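You operate a simulated robot arm through the tools that you are given. There is no shell and no other tool. Be economical: measure what you need, move in short steps, check, and stop when the job is done.

Carry out the task below with a simulated two-armed robot. There is one attempt and no reset: what you move stays moved.

Task
Cure the valve alarm: stop the compressor the controller names, open its blue valve, restart it, press ACK.
Fine: leave the other compressors as they are.

It is judged by the outcome, as a careful person would: the job done as asked, and still so three seconds after it is handed in. It fails if anything else is knocked over, pushed out of place, dropped, spilled or broken.

Robot
Two 7-joint arms with fingered hands on one trunk, on a base that drives. Base frame: it is fixed to the floor where the robot stands at the start and does not move with it; the origin is under the middle of the robot, x ahead of it, y to its left, z up. Readings come in m, rad, newtons and seconds.
The left shoulder is at the start at [0.042, 0.174, 1.121], the right one opposite. With the tool pointing down near the work surface each hand reaches from about 0.1 to 0.64 m from the robot's upright axis, wherever it stands, measured 20 degrees to its own side. Places, roughly: ack button [0.8, -0.7, 1.5]; blue valve lever of compressor eight [0.9, -0.7, 0.6]; blue valve lever of compressor nine [0.6, 0.2, 0.6]; blue valve lever of compressor seven [1.2, -1.5, 0.7]; compressor C7 [1.7, -1.2, 0.3]; compressor C8 [1.4, -0.3, 0.3]; compressor C9 [1.1, 0.6, 0.3]; controller [0.8, -0.7, 1.6]; left rack main switch [0.7, -0.8, 1.3]; right rack main switch [0.7, -0.6, 1.3]; switch of compressor eight [0.5, 0.2, 1.2]; switch of compressor nine [0.2, 1.1, 1.2]; switch of compressor seven [0.5, 0, 1.2]; switch of compressor ten [0.2, 1.2, 1.2]. Payload 3.8 kg a hand.
The TCP of each hand is the grasp point between the finger pads, 0.026 m short of the fingertips. In the tool frame z runs along the fingers and y along their closing line. The gripper opens to 0.132 m. The gripper's body begins 0.073 m behind the TCP. The gripper is a hand of 3 fingers: y runs from the thumb to the fingers, the wrist lies at [0, 0, -0.224] in the tool frame, and closing takes about 1.5 s.
Orientation is told as [roll, pitch, yaw] about the base's x, y, z axes, in that order, counted from this pose: with the fingers straight down and closing along the base's y, the tool's x points along the base's -x, its y along +y and its z along -z.

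Tools
- The arms move only by the tool apply_moves. It takes "left_moves", "right_moves" or both (then of equal length, played together; a hand with none holds still); each is a list of rows, each a list of 7 numbers: the shift along the base's x, y, z in m, then the turn, a rotation vector about the base's x, y, z in rad, then the opening, from 0 (shut) to 1 (fully open). In form: [[tx, ty, tz, wx, wy, wz, gripper], ...]. A call has 1 to 8 rows; each row is the pose to reach, as a shift and turn from the pose commanded when the call began. Each row takes 0.2 s and may step no farther than 0.05 m and 0.15 rad from the row before; otherwise, or with a gripper value out of range, the whole call is refused. A pose out of reach is approached as far as the arm can. The call stops where the force on the tool passes 40 N (or 10 N more than at its start, if that is more) or the arm is blocked; 0.2 s more then pass. The fingers move at their own pace (about 0.108 m/s each) and stop on an object; they squeeze with about 31 N. The grip force told is the motor's: it shows also when the fingers shut on nothing. Time passes only in rows, and 0.2 s behind the last, so rows that repeat a pose let the fingers close. It gives the time, the measured TCP pose, the force on the tool (base axes), the opening and the grip force at its end, in the units of the frame above (readings bear some noise), with the torque about the TCP (base axes, N m) and any sound that the robot's microphone picked up.
- Cameras (640 x 400 px; columns grow to the right, rows downward): "scene" is now at [0.1848, 0.035, 1.0346]; the picture's right is [0.41, -0.91, 0.00], its down [-0.05, -0.02, -1.00] and it looks along [0.91, 0.41, -0.05] (base axes); focal length 214 px, centre (320, 200). "left" rides on the left gripper at [-0.062, 0.003, -0.092] in its tool frame; the picture's right is [-0.05, -1.00, 0.00], its down [0.83, -0.04, -0.56] and it looks along [0.55, -0.03, 0.83] (tool axes); focal length 230 px, centre (320, 200). "right" rides on the right gripper at [0.061, 0.003, -0.092] in its tool frame; the picture's right is [-0.05, 1.00, 0.00], its down [-0.83, -0.04, -0.55] and it looks along [-0.55, -0.03, 0.83] (tool axes); focal length 230 px, centre (320, 200). There is no depth. A picture from a camera that has moved, and an enlarged one, comes with that camera's place and axes in the base frame and with its lens.
- grab_frame(camera): a new picture of that camera. The clock stands still meanwhile.
- raise_lower(by): slides the trunk up (or, below 0, down) by that many m; the arms and the scene camera ride with it, the base frame stays. It gives what a move gives, with no picture.
- steer(legs): drives the robot by 1 to 6 legs, each [ahead, left, turn to the left] in m, m and rad, along the robot's own axes; the way and the turn of a leg run together, so that a leg with both is an arc; at most 1.5 m and 3.142 rad a leg. The arms and the cameras ride along, it lands a little off, and it stops where it bumps. It gives what a move gives.
- set_grasp(shape, hand): the hand has 3 fingers and takes this shape, open, in about a second: jaw (thumb against the fingers, like two jaws); tri (thumb and two fingers); tip (a fingertip pinch); poke (one finger out to press); point (the index stretched); flat (the hand flat); cup (the hand cupped); fist (a fist). The gripper value then closes the fingers along that shape, each until it touches; the sizes above hold for jaw. It gives what a move gives, with no picture.
- aim_head(pan, tilt): turns the head with the scene camera to pan (to the left, within 1.047 rad either way) and tilt (down, from -0.506 to 1.204), counted from straight ahead of the robot. It gives what a move gives.
- inspect(camera, box): a new picture of the part [left, top, right, bottom] of that camera's present view, enlarged. The clock stands still meanwhile.
- job_done(): hands the job in; it is judged then, once.

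Work in short steps. Places have to be worked out from the pictures, the camera data and where the tool is seen: move nearer, look again, correct. Check each grasp and each placing, and mend what went wrong. You have 120 turns and 88 pictures in all, those below and enlarged ones among them. Open the grippers and draw the arms clear of the work before you hand the job in, unless the task says otherwise; then end with one line.

The tools are called after "Emit:" as name(argument=value, ...) on one line, values as JSON. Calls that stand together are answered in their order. apply_moves: Moves the arms, as the interface text tells. Its arguments: {"type":"object","properties":{"left_moves":{"type":"array"},"right_moves":{"type":"array"}},"required":[]} The other tools are called the same way: raise_lower (by) slides the trunk up or down; set_grasp (shape, hand) gives the hand a shape; steer (legs) drives the base; aim_head (pan, tilt) turns the head that bears the scene camera; grab_frame (camera) takes a picture; inspect (camera, box) takes an enlarged picture of a part of a camera's view; job_done () hands the job in.

At the start:

```text
clock: 0.0
left_tcp_pos: [0.4292, 0.2072, 0.9998]
left_orientation: [0.0, 0.001, 0.001]
left_ft_force: [0.5, 0.0, 0.0]
left_moment: [0.0, -0.02, 0.0]
left_gripper_width: 0.1318
left_grip_force: 0.2
left_shape: jaw
right_tcp_pos: [0.4254, -0.1098, 1.0009]
right_orientation: [0.0, -0.002, 0.001]
right_ft_force: [0.2, 0.5, -0.1]
right_moment: [0.03, 0.02, -0.03]
right_gripper_width: 0.1317
right_grip_force: 0.0
right_shape: jaw
trunk travel left (down, up): [-0.425, 0.057]
robot x, y, heading: [0.0007, 0.0002, 0.002]
head pan, tilt: [0.419, 0.051]
```

scene: 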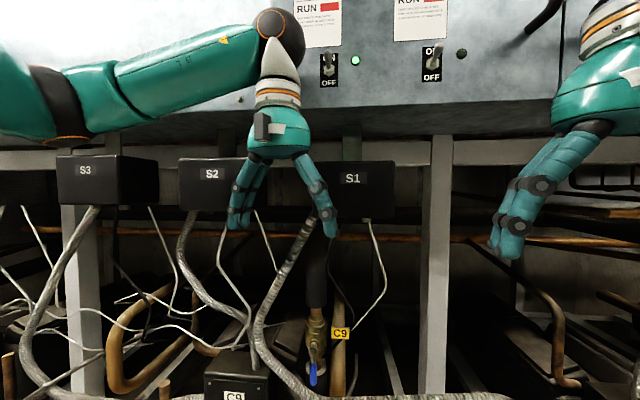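
right: 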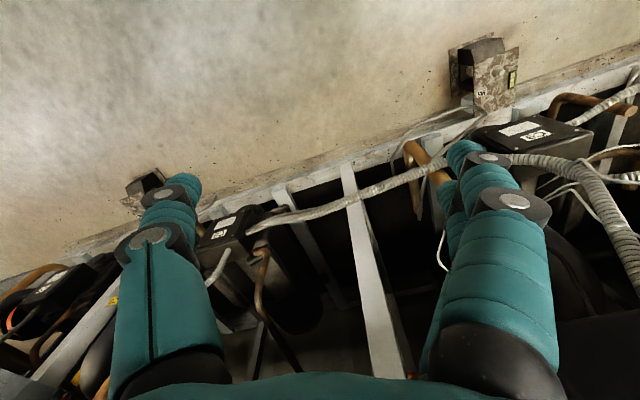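
left: 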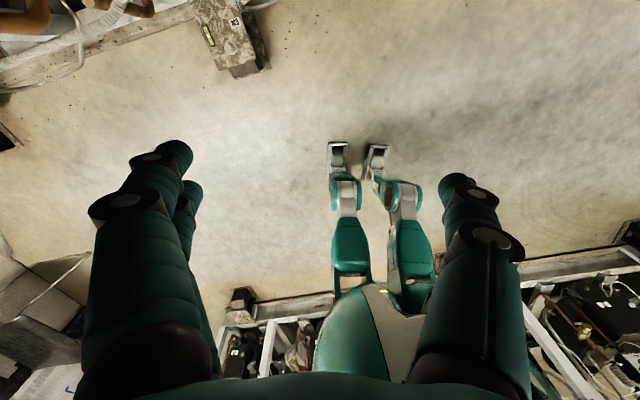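

The scene shows the rack with switches and the C9 valve. First I look toward the controller at about [0.8,-0.7,1.6] to read which compressor is named.

Emit:
aim_head(pan=-0.72, tilt=-0.4)

Emit:
grab_frame(camera="scene")

```text
clock: 1.4
left_tcp_pos: [0.4292, 0.2065, 0.9996]
left_orientation: [-0.001, -0.001, 0.001]
left_ft_force: [-0.7, -0.7, 1.5]
left_moment: [0.01, -0.01, -0.01]
left_gripper_width: 0.132
left_grip_force: 0.0
left_shape: jaw
right_tcp_pos: [0.4259, -0.11, 0.9997]
right_orientation: [0.001, -0.002, -0.001]
right_ft_force: [-0.1, -0.3, 0.2]
right_moment: [0.03, 0.04, -0.02]
right_gripper_width: 0.1319
right_grip_force: 0.0
right_shape: jaw
trunk travel left (down, up): [-0.425, 0.057]
robot x, y, heading: [-0.0019, -0.0019, -0.001]
head pan, tilt: [-0.721, -0.4]
```

```text
84 pictures are left
camera scene: at [0.1566, -0.0504, 1.0721], right [-0.66, -0.75, 0.0], down [0.29, -0.26, -0.92], along [0.69, -0.61, 0.39], focal length 214 px, centre (320, 200)
```

scene: 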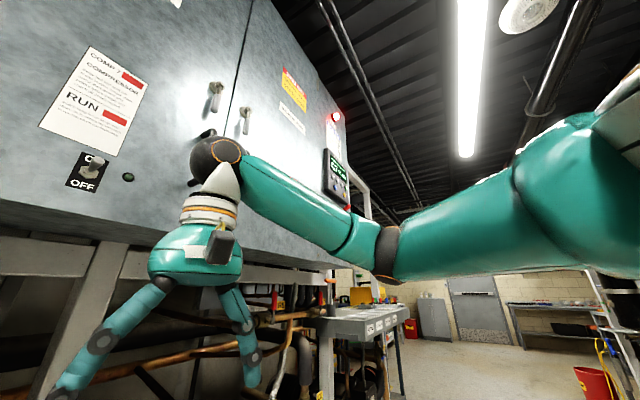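

The controller is seen obliquely near (337,177). I enlarge it.

Emit:
inspect(camera="scene", box=[270, 60, 380, 220])

Emit:
inspect(camera="scene", box=[30, 30, 270, 200])

```text
2.50 times, centred on (325, 140) of scene
camera zoom: at [0.1566, -0.0504, 1.0721], right [-0.66, -0.75, 0.0], down [0.29, -0.26, -0.92], along [0.69, -0.61, 0.39], focal length 536 px, centre (308, 350)
```

zoom: 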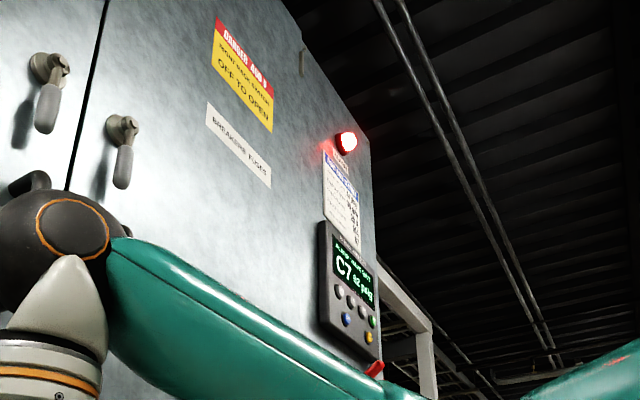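

```text
2.35 times, centred on (150, 115) of scene
camera zoom: at [0.1566, -0.0504, 1.0721], right [-0.66, -0.75, 0.0], down [0.29, -0.26, -0.92], along [0.69, -0.61, 0.39], focal length 505 px, centre (720, 400)
```

zoom: 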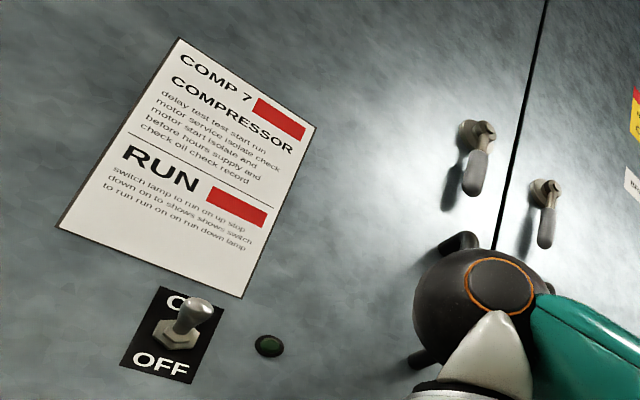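

The controller appears to name C7. I look at the switches and their lamps/labels head-on.

Emit:
aim_head(pan=0.0, tilt=-0.3)

Emit:
grab_frame(camera="scene")

```text
clock: 2.4
left_tcp_pos: [0.4297, 0.2056, 1.0008]
left_orientation: [0.0, 0.0, 0.0]
left_ft_force: [-0.1, 0.0, 0.4]
left_moment: [0.0, -0.02, -0.03]
left_gripper_width: 0.132
left_grip_force: 0.1
left_shape: jaw
right_tcp_pos: [0.425, -0.11, 1.0005]
right_orientation: [0.0, -0.002, 0.0]
right_ft_force: [-0.2, -0.3, 0.2]
right_moment: [0.04, -0.01, 0.01]
right_gripper_width: 0.132
right_grip_force: 0.1
right_shape: jaw
trunk travel left (down, up): [-0.425, 0.057]
robot x, y, heading: [0.004, -0.0024, 0.0]
head pan, tilt: [0.0, -0.3]
```

```text
81 pictures are left
camera scene: at [0.1801, -0.0022, 1.0646], right [0.0, -1.0, 0.0], down [0.3, 0.0, -0.96], along [0.96, 0.0, 0.3], focal length 214 px, centre (320, 200)
```

scene: 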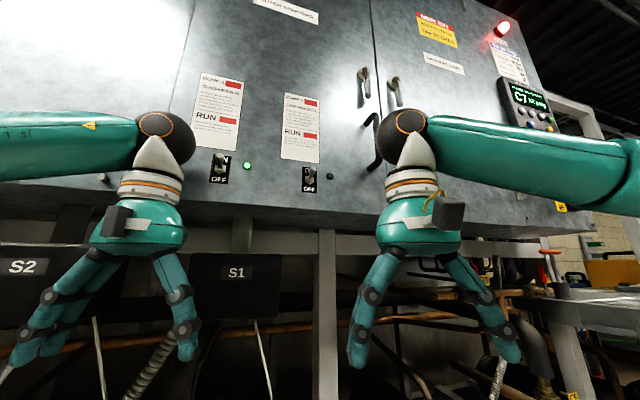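

Emit:
inspect(camera="scene", box=[180, 60, 360, 200])

Emit:
inspect(camera="scene", box=[480, 10, 570, 140])

```text
2.86 times, centred on (270, 130) of scene
camera zoom: at [0.1801, -0.0022, 1.0646], right [0.0, -1.0, 0.0], down [0.3, 0.0, -0.96], along [0.96, 0.0, 0.3], focal length 613 px, centre (463, 400)
```

zoom: 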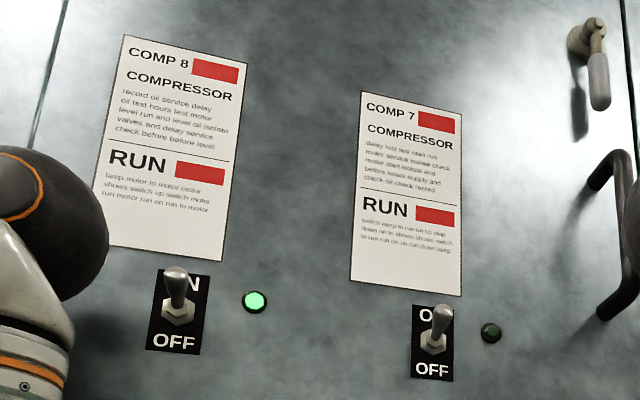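

```text
3.08 times, centred on (525, 75) of scene
camera zoom: at [0.1801, -0.0022, 1.0646], right [0.0, -1.0, 0.0], down [0.3, 0.0, -0.96], along [0.96, 0.0, 0.3], focal length 660 px, centre (-311, 585)
```

zoom: 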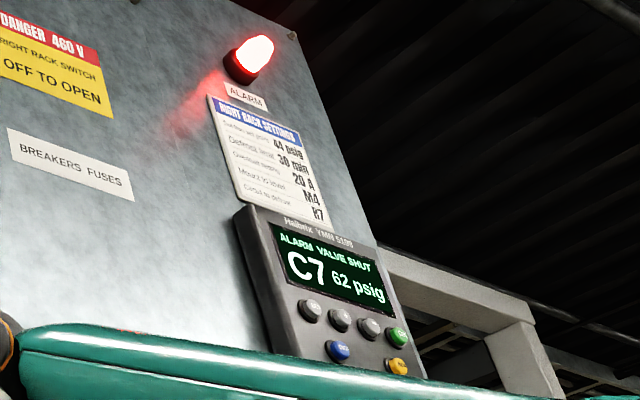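

The alarm names C7 "VALVE SHUT"; C7's lamp is dark while its toggle is up. I back off a bit and turn to face the rack squarely (rack heading about 0.32).

Emit:
steer(legs=[[-0.22, 0, 0], [0, 0, 0.32]])

Emit:
aim_head(pan=-0.25, tilt=-0.1)

Emit:
grab_frame(camera="scene")

```text
clock: 5.1
left_tcp_pos: [0.1243, 0.3281, 1.0003]
left_orientation: [0.0, 0.0, 0.316]
left_ft_force: [0.5, 0.1, 0.5]
left_moment: [0.03, 0.03, 0.0]
left_gripper_width: 0.1318
left_grip_force: 0.1
left_shape: jaw
right_tcp_pos: [0.2191, 0.028, 1.0009]
right_orientation: [0.0, -0.003, 0.315]
right_ft_force: [0.7, -0.4, 0.9]
right_moment: [-0.02, 0.0, 0.03]
right_gripper_width: 0.132
right_grip_force: 0.1
right_shape: jaw
trunk travel left (down, up): [-0.425, 0.057]
robot x, y, heading: [-0.2186, -0.0014, 0.32]
head pan, tilt: [0.0, -0.3]
```

```text
clock: 5.9
left_tcp_pos: [0.1252, 0.3292, 0.9994]
left_orientation: [0.0, 0.0, 0.316]
left_ft_force: [0.3, -0.1, 0.2]
left_moment: [-0.01, -0.04, 0.01]
left_gripper_width: 0.1318
left_grip_force: 0.0
left_shape: jaw
right_tcp_pos: [0.2189, 0.0279, 1.0006]
right_orientation: [0.0, -0.001, 0.315]
right_ft_force: [-0.6, 0.0, -0.1]
right_moment: [0.0, 0.03, 0.05]
right_gripper_width: 0.1316
right_grip_force: 0.1
right_shape: jaw
trunk travel left (down, up): [-0.425, 0.057]
robot x, y, heading: [-0.219, -0.0004, 0.314]
head pan, tilt: [-0.25, -0.099]
```

```text
78 pictures are left
camera scene: at [-0.0359, 0.0355, 1.048], right [0.07, -1.0, 0.0], down [0.1, 0.01, -0.99], along [0.99, 0.07, 0.1], focal length 214 px, centre (320, 200)
```

scene: 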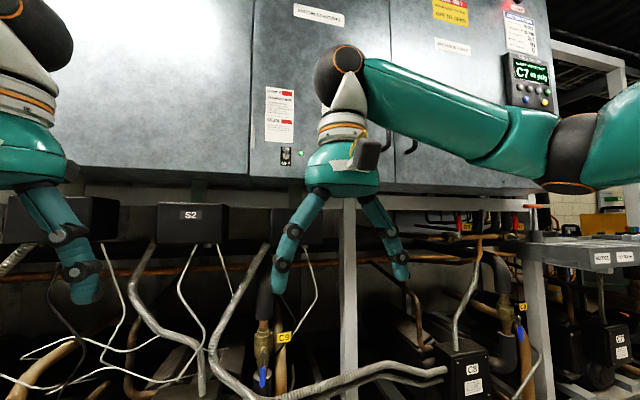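

I shape the right hand to poke and turn it to point at the panel.

Emit:
set_grasp(hand="right", shape="poke")

Emit:
apply_moves(right_moves=[[0.0, -0.01, 0.03, 0.0464, -0.1426, 0, 0], [0.01, -0.02, 0.06, 0.0927, -0.2853, 0, 0], [0.02, -0.03, 0.09, 0.139, -0.428, 0, 0], [0.03, -0.04, 0.12, 0.185, -0.571, 0, 0], [0.04, -0.05, 0.15, 0.232, -0.713, 0, 0], [0.05, -0.058, 0.18, 0.278, -0.856, 0, 0], [0.06, -0.058, 0.2, 0.324, -0.998, 0, 0], [0.07, -0.058, 0.22, 0.371, -1.141, 0, 0]])

Emit:
apply_moves(right_moves=[[0.01, 0, 0, 0.0464, -0.1426, 0, 0], [0.02, 0, 0, 0.0927, -0.2853, 0, 0], [0.03, 0, 0, 0.115, -0.352, 0, 0], [0.03, 0, 0, 0.115, -0.352, 0, 0]])

Emit:
grab_frame(camera="scene")

Emit:
grab_frame(camera="right")

```text
clock: 6.8
left_tcp_pos: [0.1255, 0.3289, 1.0]
left_orientation: [-0.001, 0.001, 0.316]
left_ft_force: [-0.4, -0.8, 0.8]
left_moment: [-0.01, -0.02, -0.03]
left_gripper_width: 0.1319
left_grip_force: 0.1
left_shape: jaw
right_tcp_pos: [0.2193, 0.0271, 1.0011]
right_orientation: [0.0, -0.002, 0.315]
right_ft_force: [0.3, 0.1, 0.0]
right_moment: [0.01, 0.0, 0.0]
right_gripper_width: 0.0
right_grip_force: 0.1
right_shape: poke
trunk travel left (down, up): [-0.425, 0.057]
robot x, y, heading: [-0.2197, 0.0038, 0.315]
head pan, tilt: [-0.25, -0.099]
```

```text
clock: 8.6
left_tcp_pos: [0.1252, 0.3278, 1.0]
left_orientation: [0.0, 0.0, 0.316]
left_ft_force: [0.5, -0.9, 0.4]
left_moment: [-0.01, -0.01, 0.0]
left_gripper_width: 0.1317
left_grip_force: 0.0
left_shape: jaw
right_tcp_pos: [0.2869, -0.0307, 1.2197]
right_orientation: [-0.004, -1.204, 0.32]
right_ft_force: [0.2, 0.7, 0.7]
right_moment: [-0.03, 0.02, 0.03]
right_gripper_width: 0.0
right_grip_force: 0.1
right_shape: poke
trunk travel left (down, up): [-0.425, 0.057]
robot x, y, heading: [-0.2186, 0.0021, 0.314]
head pan, tilt: [-0.25, -0.099]
```

```text
clock: 9.6
left_tcp_pos: [0.1256, 0.3286, 0.9999]
left_orientation: [0.0, 0.0, 0.315]
left_ft_force: [-0.1, -1.0, -0.6]
left_moment: [0.0, 0.01, 0.0]
left_gripper_width: 0.1318
left_grip_force: 0.1
left_shape: jaw
right_tcp_pos: [0.3305, -0.0274, 1.2197]
right_orientation: [2.936, -1.569, -2.627]
right_ft_force: [0.3, -0.6, 0.1]
right_moment: [0.01, 0.01, 0.01]
right_gripper_width: 0.0
right_grip_force: 0.0
right_shape: poke
right hand out of reach, approached as far as the arm can: row 1, 2, 3, 4
trunk travel left (down, up): [-0.425, 0.057]
robot x, y, heading: [-0.2183, 0.0004, 0.313]
head pan, tilt: [-0.25, -0.099]
```

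```text
77 pictures are left
camera scene: at [-0.0358, 0.0349, 1.048], right [0.07, -1.0, 0.0], down [0.1, 0.01, -1.0], along [0.99, 0.07, 0.1], focal length 214 px, centre (320, 200)
```

scene: 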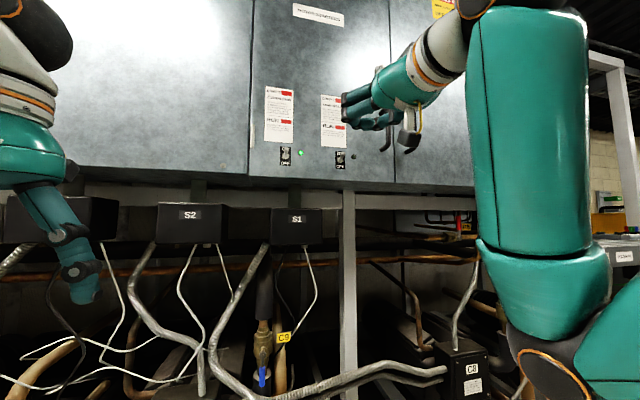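

```text
76 pictures are left
camera right: at [0.2415, -0.053, 1.1578], right [-0.31, 0.95, 0.05], down [-0.52, -0.21, 0.83], along [0.8, 0.23, 0.56], focal length 230 px, centre (320, 200)
```

right: 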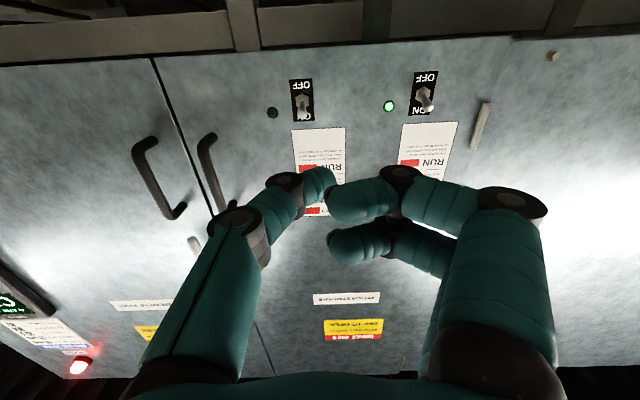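

Pass gripper=1 to see the poke shape's extended finger, and see how it looks.

Emit:
apply_moves(right_moves=[[0, 0, 0, 0, 0, 0, 1], [0, 0, 0, 0, 0, 0, 1], [0, 0, 0, 0, 0, 0, 1], [0, 0, 0, 0, 0, 0, 1], [0, 0, 0, 0, 0, 0, 1]])

Emit:
grab_frame(camera="right")

Emit:
inspect(camera="scene", box=[260, 60, 460, 185])

```text
clock: 10.8
left_tcp_pos: [0.1254, 0.3294, 1.0009]
left_orientation: [0.0, 0.001, 0.317]
left_ft_force: [-1.2, -0.5, 0.1]
left_moment: [0.0, -0.03, 0.01]
left_gripper_width: 0.1318
left_grip_force: 0.1
left_shape: jaw
right_tcp_pos: [0.3306, -0.0264, 1.2202]
right_orientation: [-2.457, -1.568, 2.771]
right_ft_force: [0.1, 1.0, 1.1]
right_moment: [-0.01, 0.02, 0.02]
right_gripper_width: 0.0
right_grip_force: 0.1
right_shape: poke
trunk travel left (down, up): [-0.425, 0.057]
robot x, y, heading: [-0.2167, 0.0015, 0.317]
head pan, tilt: [-0.25, -0.099]
```

```text
75 pictures are left
camera right: at [0.2413, -0.052, 1.158], right [-0.31, 0.95, 0.05], down [-0.52, -0.21, 0.83], along [0.8, 0.23, 0.56], focal length 230 px, centre (320, 200)
```

right: 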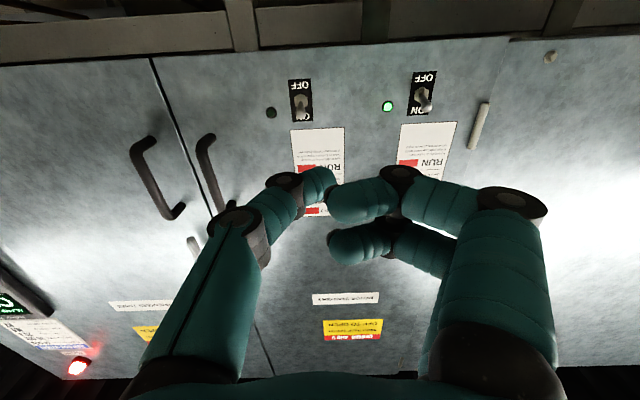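

```text
3.20 times, centred on (360, 122) of scene
camera zoom: at [-0.0358, 0.0355, 1.0479], right [0.07, -1.0, 0.0], down [0.1, 0.01, -1.0], along [0.99, 0.07, 0.1], focal length 686 px, centre (192, 448)
```

zoom: 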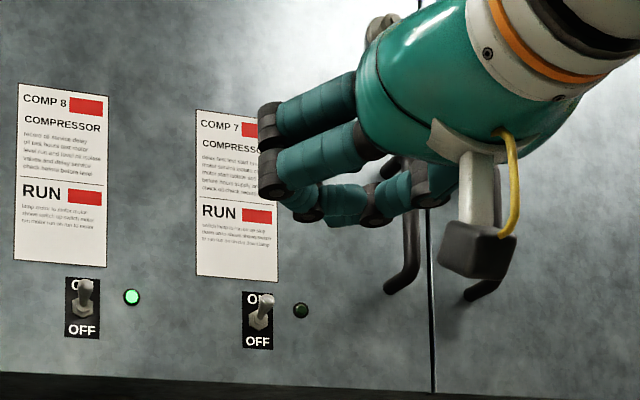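

The fingers did not stretch; I try the "point" shape.

Emit:
set_grasp(hand="right", shape="point")

Emit:
grab_frame(camera="right")

Emit:
grab_frame(camera="scene")

```text
clock: 11.7
left_tcp_pos: [0.1254, 0.3273, 0.9995]
left_orientation: [-0.001, 0.001, 0.316]
left_ft_force: [0.2, -0.2, 0.5]
left_moment: [0.01, 0.0, 0.01]
left_gripper_width: 0.1322
left_grip_force: 0.0
left_shape: jaw
right_tcp_pos: [0.3309, -0.0256, 1.2204]
right_orientation: [-2.396, -1.571, 2.71]
right_ft_force: [0.3, 0.7, -0.3]
right_moment: [0.03, -0.03, -0.02]
right_gripper_width: 0.0002
right_grip_force: 0.1
right_shape: point
trunk travel left (down, up): [-0.425, 0.057]
robot x, y, heading: [-0.2201, -0.0006, 0.317]
head pan, tilt: [-0.25, -0.099]
```

```text
73 pictures are left
camera right: at [0.2413, -0.052, 1.1579], right [-0.31, 0.95, 0.05], down [-0.52, -0.21, 0.83], along [0.8, 0.23, 0.55], focal length 230 px, centre (320, 200)
```

right: 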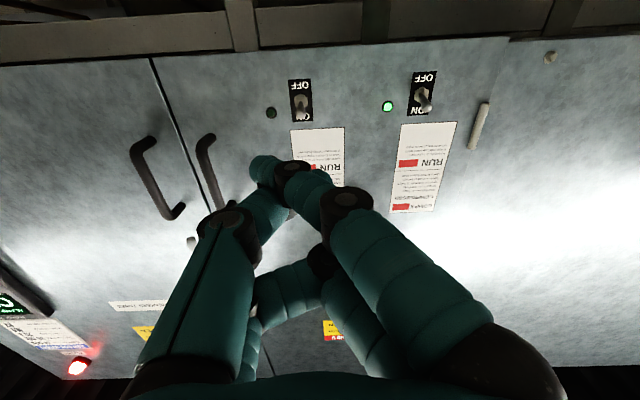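

```text
72 pictures are left
camera scene: at [-0.0358, 0.0355, 1.0479], right [0.07, -1.0, 0.0], down [0.1, 0.01, -1.0], along [0.99, 0.07, 0.1], focal length 214 px, centre (320, 200)
```

scene: 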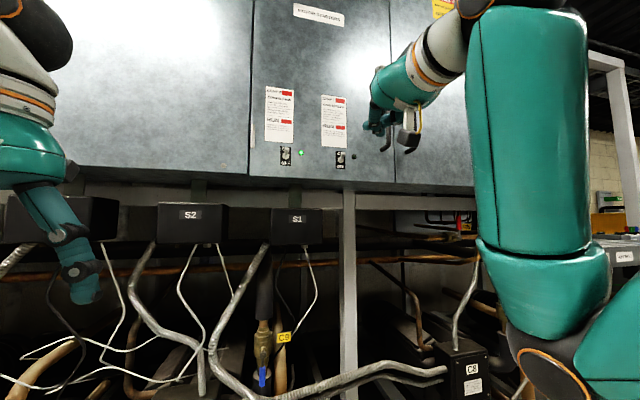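

The jaw shape has known geometry; I use it shut as the pusher and check how it looks.

Emit:
set_grasp(hand="right", shape="jaw")

Emit:
apply_moves(right_moves=[[0, 0, 0, 0, 0, 0, 0], [0, 0, 0, 0, 0, 0, 0], [0, 0, 0, 0, 0, 0, 0], [0, 0, 0, 0, 0, 0, 0], [0, 0, 0, 0, 0, 0, 0], [0, 0, 0, 0, 0, 0, 0], [0, 0, 0, 0, 0, 0, 0]])

Emit:
grab_frame(camera="right")

Emit:
inspect(camera="scene", box=[260, 60, 460, 185])

```text
clock: 12.6
left_tcp_pos: [0.1255, 0.3294, 0.9996]
left_orientation: [0.0, 0.002, 0.318]
left_ft_force: [0.3, 0.2, -0.5]
left_moment: [0.01, -0.01, -0.01]
left_gripper_width: 0.1319
left_grip_force: 0.1
left_shape: jaw
right_tcp_pos: [0.3305, -0.0262, 1.2199]
right_orientation: [-2.457, -1.57, 2.772]
right_ft_force: [0.2, -0.6, 0.4]
right_moment: [0.0, -0.01, 0.01]
right_gripper_width: 0.0948
right_grip_force: 0.0
right_shape: jaw
trunk travel left (down, up): [-0.425, 0.057]
robot x, y, heading: [-0.219, -0.0012, 0.318]
head pan, tilt: [-0.25, -0.099]
```

```text
clock: 14.2
left_tcp_pos: [0.1248, 0.3279, 1.0004]
left_orientation: [-0.001, 0.001, 0.316]
left_ft_force: [0.0, 0.5, -0.8]
left_moment: [0.0, -0.03, -0.02]
left_gripper_width: 0.1318
left_grip_force: 0.0
left_shape: jaw
right_tcp_pos: [0.33, -0.0261, 1.2203]
right_orientation: [-2.419, -1.57, 2.732]
right_ft_force: [0.8, 0.0, 0.9]
right_moment: [0.02, -0.02, 0.02]
right_gripper_width: 0.0
right_grip_force: 30.9
right_shape: jaw
trunk travel left (down, up): [-0.425, 0.057]
robot x, y, heading: [-0.2185, -0.0011, 0.312]
head pan, tilt: [-0.25, -0.099]
```

```text
71 pictures are left
camera right: at [0.2413, -0.052, 1.1579], right [-0.31, 0.95, 0.05], down [-0.52, -0.21, 0.83], along [0.8, 0.23, 0.55], focal length 230 px, centre (320, 200)
```

right: 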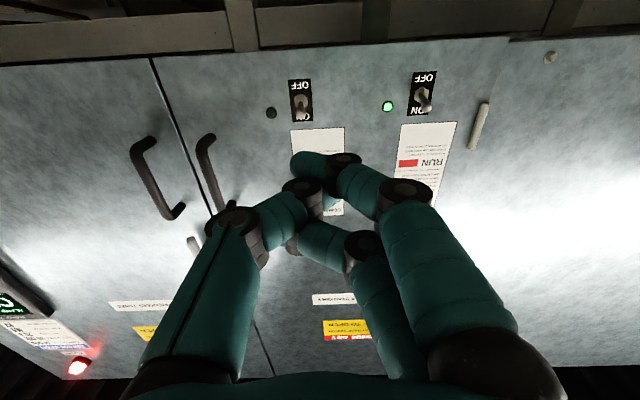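

```text
3.20 times, centred on (360, 122) of scene
camera zoom: at [-0.0358, 0.0355, 1.0479], right [0.07, -1.0, 0.0], down [0.1, 0.01, -1.0], along [0.99, 0.07, 0.1], focal length 686 px, centre (192, 448)
```

zoom: 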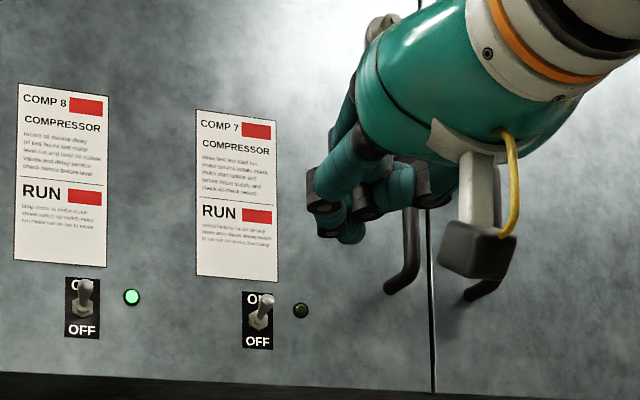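

The jaw's lower finger is the pusher. I triangulate the C7 toggle at about (0.55, 0.02, 1.215); I move up and closer, stopping short of the panel and above the toggle.

Emit:
apply_moves(right_moves=[[0.03, 0.005, 0.02, 0, 0, 0, 0], [0.06, 0.01, 0.04, 0, 0, 0, 0], [0.09, 0.014, 0.06, 0, 0, 0, 0], [0.12, 0.018, 0.08, 0, 0, 0, 0], [0.14, 0.021, 0.08, 0, 0, 0, 0]])

Emit:
grab_frame(camera="right")

Emit:
inspect(camera="scene", box=[260, 60, 460, 185])

```text
clock: 15.4
left_tcp_pos: [0.1262, 0.3293, 0.9997]
left_orientation: [0.001, -0.001, 0.316]
left_ft_force: [0.5, -0.5, -0.4]
left_moment: [0.01, 0.0, 0.05]
left_gripper_width: 0.1317
left_grip_force: 0.0
left_shape: jaw
right_tcp_pos: [0.4699, -0.0076, 1.3007]
right_orientation: [2.938, -1.571, -2.622]
right_ft_force: [-0.2, -0.5, -0.3]
right_moment: [0.03, 0.0, -0.05]
right_gripper_width: 0.0
right_grip_force: 30.6
right_shape: jaw
trunk travel left (down, up): [-0.425, 0.057]
robot x, y, heading: [-0.222, -0.0002, 0.315]
head pan, tilt: [-0.25, -0.099]
```

```text
69 pictures are left
camera right: at [0.381, -0.0326, 1.2389], right [-0.31, 0.95, 0.05], down [-0.52, -0.21, 0.83], along [0.8, 0.23, 0.56], focal length 230 px, centre (320, 200)
```

right: 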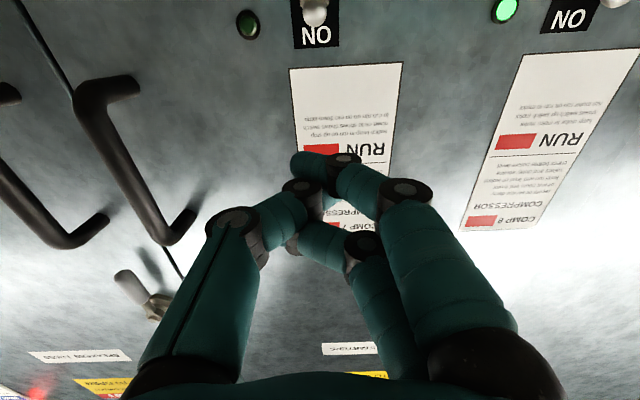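

```text
3.20 times, centred on (360, 122) of scene
camera zoom: at [-0.0356, 0.0354, 1.0478], right [0.07, -1.0, 0.0], down [0.1, 0.01, -1.0], along [0.99, 0.07, 0.1], focal length 686 px, centre (192, 448)
```

zoom: 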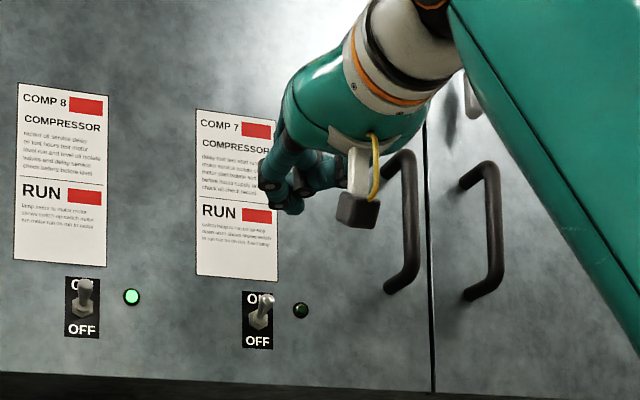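

The toggle tip is at about (0.526, 0.012, 1.23), well aligned with the hand laterally. I advance 5 cm along the panel normal and lower to just above it.

Emit:
apply_moves(right_moves=[[0.024, 0.008, 0, 0, 0, 0, 0], [0.0475, 0.0155, 0, 0, 0, 0, 0], [0.0475, 0.0155, -0.02, 0, 0, 0, 0], [0.0475, 0.0155, -0.03, 0, 0, 0, 0]])

Emit:
inspect(camera="scene", box=[290, 100, 400, 180])

Emit:
grab_frame(camera="right")

```text
clock: 16.4
left_tcp_pos: [0.1254, 0.3294, 0.9995]
left_orientation: [0.0, 0.0, 0.315]
left_ft_force: [-0.2, -0.1, -0.5]
left_moment: [-0.02, -0.01, -0.03]
left_gripper_width: 0.1318
left_grip_force: 0.0
left_shape: jaw
right_tcp_pos: [0.5179, 0.0104, 1.2688]
right_orientation: [-2.837, -1.567, -3.13]
right_ft_force: [-0.1, -0.6, 0.2]
right_moment: [0.01, -0.03, 0.01]
right_gripper_width: 0.0
right_grip_force: 30.9
right_shape: jaw
trunk travel left (down, up): [-0.425, 0.057]
robot x, y, heading: [-0.2199, -0.0025, 0.319]
head pan, tilt: [-0.25, -0.099]
```

```text
5.00 times, centred on (345, 140) of scene
camera zoom: at [-0.0358, 0.0355, 1.0479], right [0.07, -1.0, 0.0], down [0.1, 0.01, -1.0], along [0.99, 0.07, 0.1], focal length 1072 px, centre (195, 500)
```

zoom: 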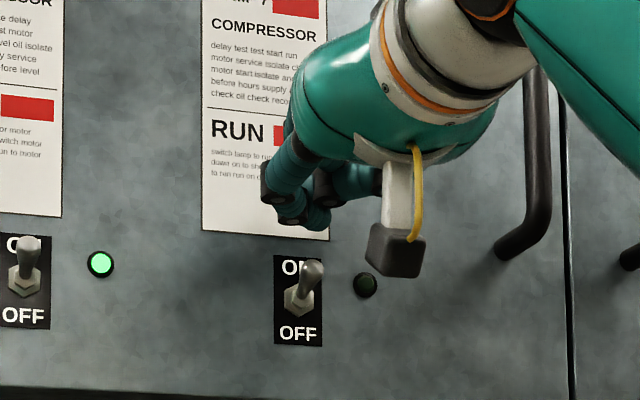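

```text
66 pictures are left
camera right: at [0.4283, -0.0151, 1.207], right [-0.31, 0.95, 0.05], down [-0.52, -0.21, 0.83], along [0.8, 0.23, 0.56], focal length 230 px, centre (320, 200)
```

right: 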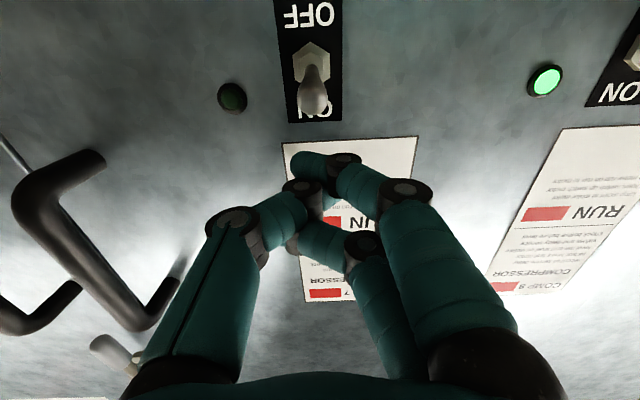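

Aligned; I push straight down in small steps.

Emit:
apply_moves(right_moves=[[0, 0, -0.012, 0, 0, 0, 0], [0, 0, -0.024, 0, 0, 0, 0], [0, 0, -0.034, 0, 0, 0, 0], [0, 0, -0.044, 0, 0, 0, 0], [0, 0, -0.052, 0, 0, 0, 0]])

Emit:
inspect(camera="scene", box=[290, 100, 400, 180])

Emit:
grab_frame(camera="right")

```text
clock: 17.6
left_tcp_pos: [0.1236, 0.3275, 1.0028]
left_orientation: [0.0, -0.005, 0.315]
left_ft_force: [-0.8, 0.2, 0.2]
left_moment: [-0.02, 0.02, -0.03]
left_gripper_width: 0.1319
left_grip_force: 0.1
left_shape: jaw
right_tcp_pos: [0.5139, 0.0081, 1.2277]
right_orientation: [3.133, -1.548, -2.821]
right_ft_force: [4.9, -1.8, 29.9]
right_moment: [0.09, -0.53, -0.05]
right_gripper_width: 0.0003
right_grip_force: 31.3
right_shape: jaw
trunk travel left (down, up): [-0.425, 0.057]
robot x, y, heading: [-0.2186, -0.0014, 0.318]
head pan, tilt: [-0.25, -0.099]
```

```text
5.00 times, centred on (345, 140) of scene
camera zoom: at [-0.0374, 0.0351, 1.0491], right [0.07, -1.0, 0.0], down [0.1, 0.01, -0.99], along [0.99, 0.07, 0.1], focal length 1072 px, centre (195, 500)
```

zoom: 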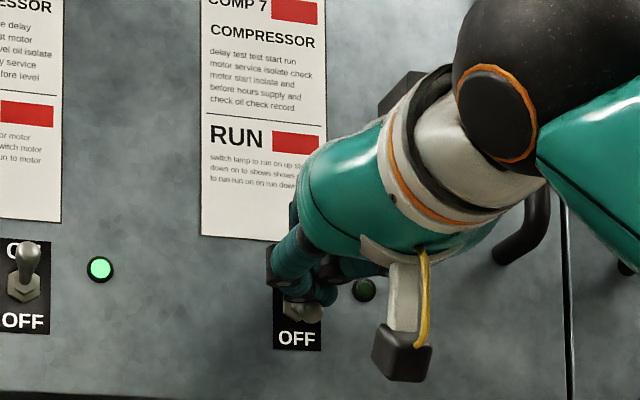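

```text
64 pictures are left
camera right: at [0.426, -0.0175, 1.1645], right [-0.31, 0.95, 0.05], down [-0.53, -0.22, 0.82], along [0.79, 0.23, 0.57], focal length 230 px, centre (320, 200)
```

right: 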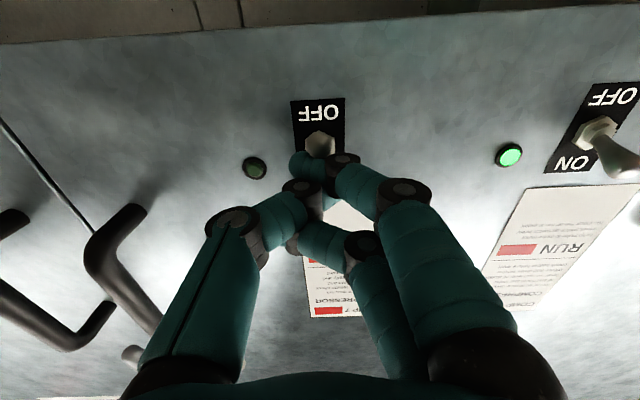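

Contact with 30 N but no snap yet; I lift a bit, draw out ~1.2 cm for more leverage at the lever's tip, and push down again.

Emit:
apply_moves(right_moves=[[0, 0, 0.03, 0, 0, 0, 0], [-0.0114, -0.0037, 0.03, 0, 0, 0, 0], [-0.0114, -0.0037, 0.015, 0, 0, 0, 0], [-0.0114, -0.0037, 0.0, 0, 0, 0, 0], [-0.0114, -0.0037, -0.01, 0, 0, 0, 0], [-0.0114, -0.0037, -0.02, 0, 0, 0, 0]])

Emit:
inspect(camera="scene", box=[290, 100, 400, 180])

Emit:
grab_frame(camera="right")

```text
clock: 19.0
left_tcp_pos: [0.127, 0.3287, 0.9989]
left_orientation: [-0.001, 0.002, 0.315]
left_ft_force: [0.4, -1.2, 0.1]
left_moment: [0.03, 0.04, 0.01]
left_gripper_width: 0.1317
left_grip_force: 0.1
left_shape: jaw
right_tcp_pos: [0.509, 0.0059, 1.1911]
right_orientation: [-0.065, -1.56, 0.378]
right_ft_force: [-2.4, 0.2, -3.5]
right_moment: [-0.05, 0.04, 0.03]
right_gripper_width: 0.0001
right_grip_force: 30.5
right_shape: jaw
trunk travel left (down, up): [-0.425, 0.057]
robot x, y, heading: [-0.22, -0.0014, 0.314]
head pan, tilt: [-0.25, -0.099]
```

```text
5.00 times, centred on (345, 140) of scene
camera zoom: at [-0.0347, 0.0352, 1.0472], right [0.07, -1.0, 0.0], down [0.1, 0.01, -1.0], along [0.99, 0.07, 0.1], focal length 1072 px, centre (195, 500)
```

zoom: 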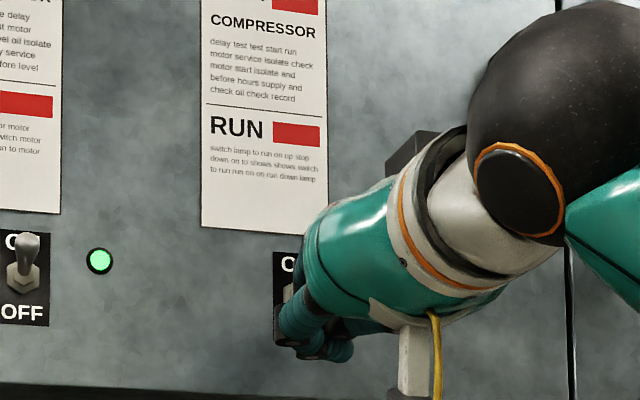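

```text
62 pictures are left
camera right: at [0.4186, -0.02, 1.131], right [-0.31, 0.95, 0.05], down [-0.51, -0.21, 0.84], along [0.81, 0.23, 0.55], focal length 230 px, centre (320, 200)
```

right: 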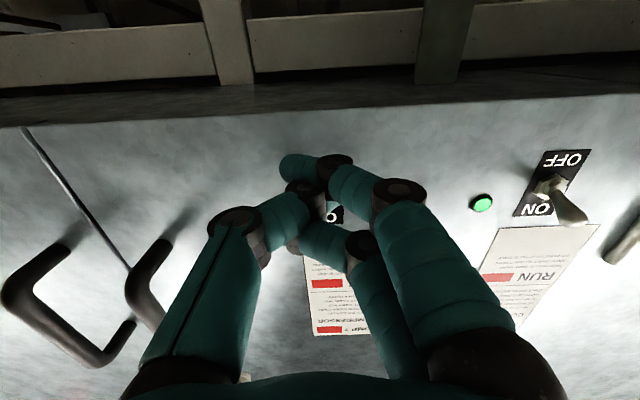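

The lever gave way. I draw the hand straight back from the panel to check the toggle.

Emit:
apply_moves(right_moves=[[-0.0285, -0.0093, 0, 0, 0, 0, 0], [-0.057, -0.0186, 0, 0, 0, 0, 0], [-0.1, -0.031, -0.01, 0, 0, 0, 0], [-0.14, -0.045, -0.03, 0, 0, 0, 0]])

Emit:
inspect(camera="scene", box=[250, 100, 400, 200])

Emit:
grab_frame(camera="right")

```text
clock: 20.0
left_tcp_pos: [0.1244, 0.3276, 1.0007]
left_orientation: [0.001, 0.0, 0.318]
left_ft_force: [-1.6, -0.4, 0.0]
left_moment: [-0.02, 0.0, 0.02]
left_gripper_width: 0.1318
left_grip_force: 0.1
left_shape: jaw
right_tcp_pos: [0.3669, -0.0405, 1.1668]
right_orientation: [2.047, -1.57, -1.734]
right_ft_force: [0.3, 0.3, 0.8]
right_moment: [0.02, -0.01, -0.01]
right_gripper_width: 0.0
right_grip_force: 31.0
right_shape: jaw
trunk travel left (down, up): [-0.425, 0.057]
robot x, y, heading: [-0.2218, 0.0019, 0.314]
head pan, tilt: [-0.25, -0.099]
```

```text
4.00 times, centred on (325, 150) of scene
camera zoom: at [-0.0361, 0.0351, 1.048], right [0.07, -1.0, 0.0], down [0.1, 0.01, -0.99], along [0.99, 0.07, 0.1], focal length 858 px, centre (300, 400)
```

zoom: 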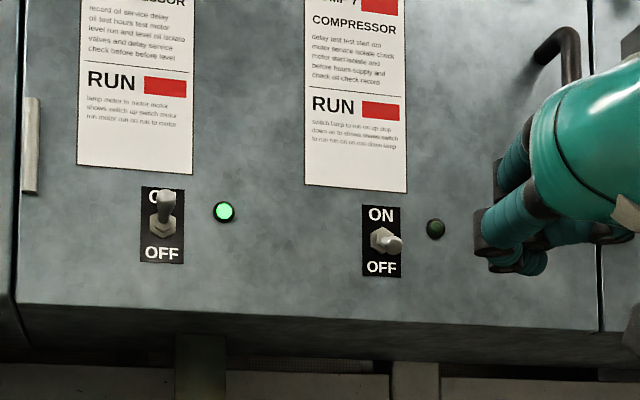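

```text
60 pictures are left
camera right: at [0.2773, -0.0664, 1.1056], right [-0.31, 0.95, 0.05], down [-0.51, -0.21, 0.83], along [0.8, 0.23, 0.55], focal length 230 px, centre (320, 200)
```

right: 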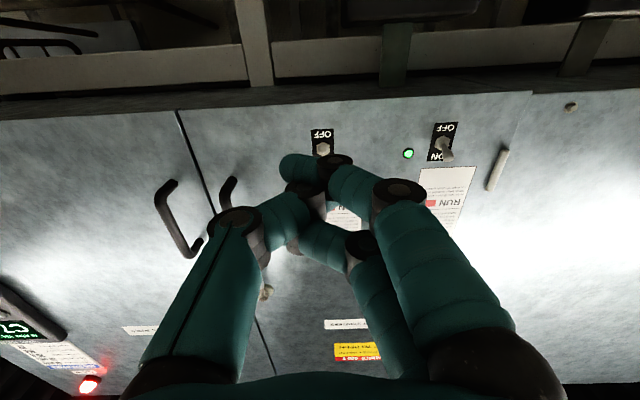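

C7 toggle is now OFF (C8 untouched). I look right toward the C7 valve to plan the drive.

Emit:
aim_head(pan=-1.0, tilt=0.3)

Emit:
grab_frame(camera="scene")

```text
clock: 21.1
left_tcp_pos: [0.1247, 0.3281, 1.0008]
left_orientation: [-0.002, 0.0, 0.315]
left_ft_force: [-0.7, 0.4, -0.2]
left_moment: [-0.01, 0.02, -0.02]
left_gripper_width: 0.132
left_grip_force: 0.1
left_shape: jaw
right_tcp_pos: [0.3676, -0.0406, 1.1686]
right_orientation: [-2.59, -1.57, 2.905]
right_ft_force: [-0.4, -0.3, -0.1]
right_moment: [-0.01, -0.03, -0.03]
right_gripper_width: 0.0001
right_grip_force: 31.4
right_shape: jaw
trunk travel left (down, up): [-0.425, 0.057]
robot x, y, heading: [-0.2199, -0.0011, 0.317]
head pan, tilt: [-1.0, 0.3]
```

```text
59 pictures are left
camera scene: at [-0.0503, -0.0292, 1.0114], right [-0.63, -0.78, 0.0], down [-0.23, 0.19, -0.96], along [0.74, -0.6, -0.3], focal length 214 px, centre (320, 200)
```

scene: 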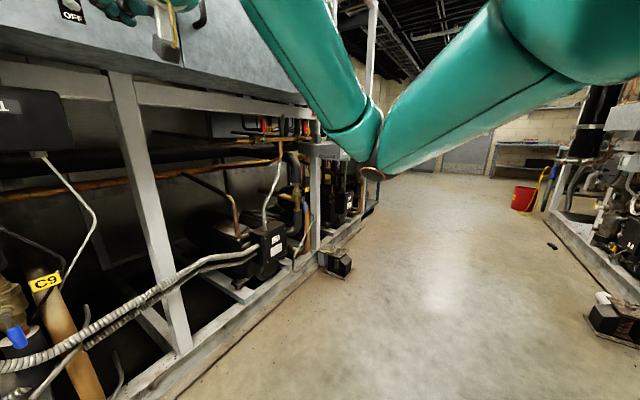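

The aisle is clear. I drive sideways to the right along the rack.

Emit:
steer(legs=[[-0.05, 0, 0], [0, -1.4, 0]])

Emit:
aim_head(pan=-0.4, tilt=0.4)

Emit:
grab_frame(camera="scene")

```text
clock: 34.0
left_tcp_pos: [0.5081, -1.0058, 1.0]
left_orientation: [0.0, -0.001, 0.315]
left_ft_force: [-0.5, 0.1, -0.1]
left_moment: [-0.04, 0.03, 0.02]
left_gripper_width: 0.1318
left_grip_force: 0.0
left_shape: jaw
right_tcp_pos: [0.7506, -1.3739, 1.1683]
right_orientation: [-2.619, -1.57, 2.934]
right_ft_force: [-0.6, 1.0, -0.3]
right_moment: [-0.02, -0.04, 0.01]
right_gripper_width: 0.0
right_grip_force: 30.9
right_shape: jaw
trunk travel left (down, up): [-0.425, 0.057]
robot x, y, heading: [0.1687, -1.3331, 0.317]
head pan, tilt: [-1.0, 0.3]
```

```text
clock: 35.0
left_tcp_pos: [0.5096, -1.0063, 0.9997]
left_orientation: [0.001, 0.001, 0.316]
left_ft_force: [-0.8, 0.8, 0.1]
left_moment: [0.02, 0.01, -0.02]
left_gripper_width: 0.1319
left_grip_force: 0.0
left_shape: jaw
right_tcp_pos: [0.7501, -1.3745, 1.1677]
right_orientation: [-2.626, -1.572, 2.939]
right_ft_force: [0.0, 0.1, -0.2]
right_moment: [0.0, 0.01, -0.01]
right_gripper_width: 0.0001
right_grip_force: 31.0
right_shape: jaw
trunk travel left (down, up): [-0.425, 0.057]
robot x, y, heading: [0.165, -1.3317, 0.321]
head pan, tilt: [-0.4, 0.4]
```

```text
58 pictures are left
camera scene: at [0.3531, -1.3124, 1.0021], right [-0.09, -1.0, 0.0], down [-0.39, 0.03, -0.92], along [0.92, -0.08, -0.39], focal length 214 px, centre (320, 200)
```

scene: 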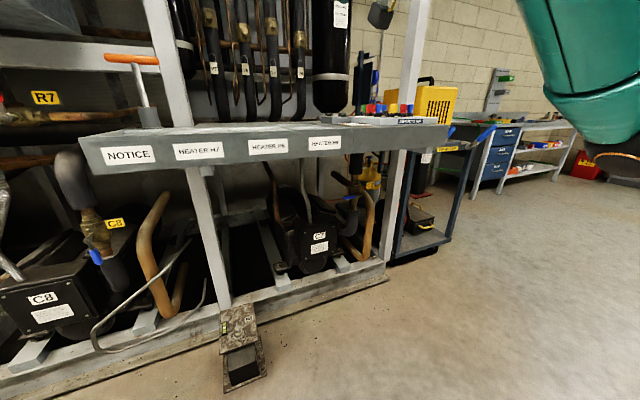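

I enlarge the area around C7's valve.

Emit:
inspect(camera="scene", box=[270, 120, 430, 280])

Emit:
inspect(camera="scene", box=[50, 180, 200, 300])

```text
2.50 times, centred on (350, 200) of scene
camera zoom: at [0.3531, -1.3124, 1.0021], right [-0.09, -1.0, 0.0], down [-0.39, 0.03, -0.92], along [0.92, -0.08, -0.39], focal length 536 px, centre (245, 200)
```

zoom: 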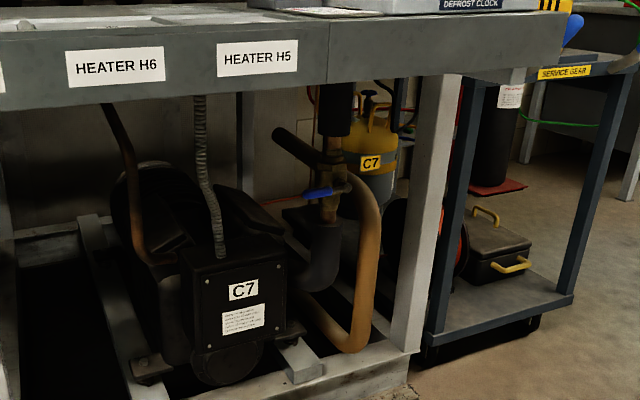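

```text
3.33 times, centred on (125, 240) of scene
camera zoom: at [0.3531, -1.3124, 1.0021], right [-0.09, -1.0, 0.0], down [-0.39, 0.03, -0.92], along [0.92, -0.08, -0.39], focal length 715 px, centre (970, 67)
```

zoom: 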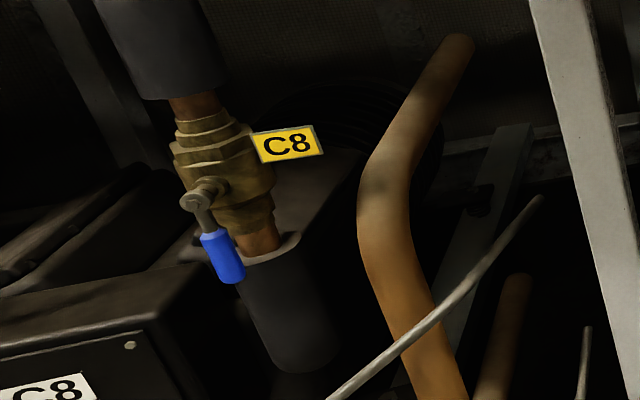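

C7's blue lever lies crosswise (shut), while C8's hangs along the pipe (open). I lower the trunk to view and reach it at its height.

Emit:
raise_lower(by=-0.35)

Emit:
aim_head(pan=-0.4, tilt=0.1)

Emit:
grab_frame(camera="scene")

Emit:
grab_frame(camera="right")

```text
clock: 38.4
left_tcp_pos: [0.5071, -1.0053, 0.6497]
left_orientation: [0.001, 0.001, 0.315]
left_ft_force: [0.1, 0.6, 0.4]
left_moment: [0.0, 0.0, 0.0]
left_gripper_width: 0.1319
left_grip_force: 0.0
left_shape: jaw
right_tcp_pos: [0.8077, -1.3549, 0.6292]
right_orientation: [-0.003, -1.207, 0.316]
right_ft_force: [-0.2, 0.5, -0.2]
right_moment: [0.0, 0.01, -0.01]
right_gripper_width: 0.0
right_grip_force: 31.1
right_shape: jaw
trunk travel left (down, up): [-0.075, 0.407]
robot x, y, heading: [0.1638, -1.3327, 0.314]
head pan, tilt: [-0.4, 0.4]
```

```text
clock: 39.2
left_tcp_pos: [0.5088, -1.0058, 0.6501]
left_orientation: [-0.001, 0.001, 0.314]
left_ft_force: [0.9, -0.4, -0.3]
left_moment: [-0.01, 0.02, 0.0]
left_gripper_width: 0.1318
left_grip_force: 0.1
left_shape: jaw
right_tcp_pos: [0.8079, -1.3557, 0.6291]
right_orientation: [-0.002, -1.204, 0.316]
right_ft_force: [-0.1, -1.1, 0.3]
right_moment: [-0.04, 0.03, -0.01]
right_gripper_width: 0.0001
right_grip_force: 30.5
right_shape: jaw
trunk travel left (down, up): [-0.075, 0.407]
robot x, y, heading: [0.1646, -1.3307, 0.316]
head pan, tilt: [-0.4, 0.099]
```

```text
55 pictures are left
camera scene: at [0.3429, -1.3154, 0.6603], right [-0.08, -1.0, 0.0], down [-0.1, 0.01, -0.99], along [0.99, -0.08, -0.1], focal length 214 px, centre (320, 200)
```

scene: 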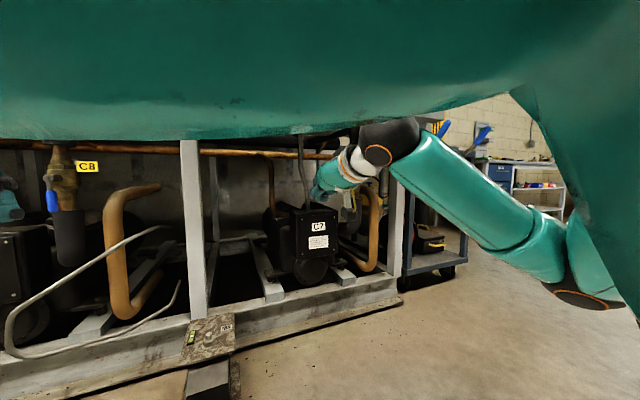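

```text
54 pictures are left
camera right: at [0.7034, -1.3863, 0.6042], right [-0.29, 0.96, 0.05], down [-0.2, -0.11, 0.97], along [0.94, 0.27, 0.22], focal length 230 px, centre (320, 200)
```

right: 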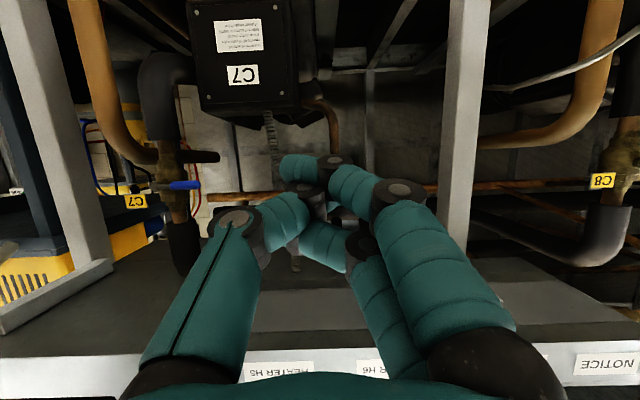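

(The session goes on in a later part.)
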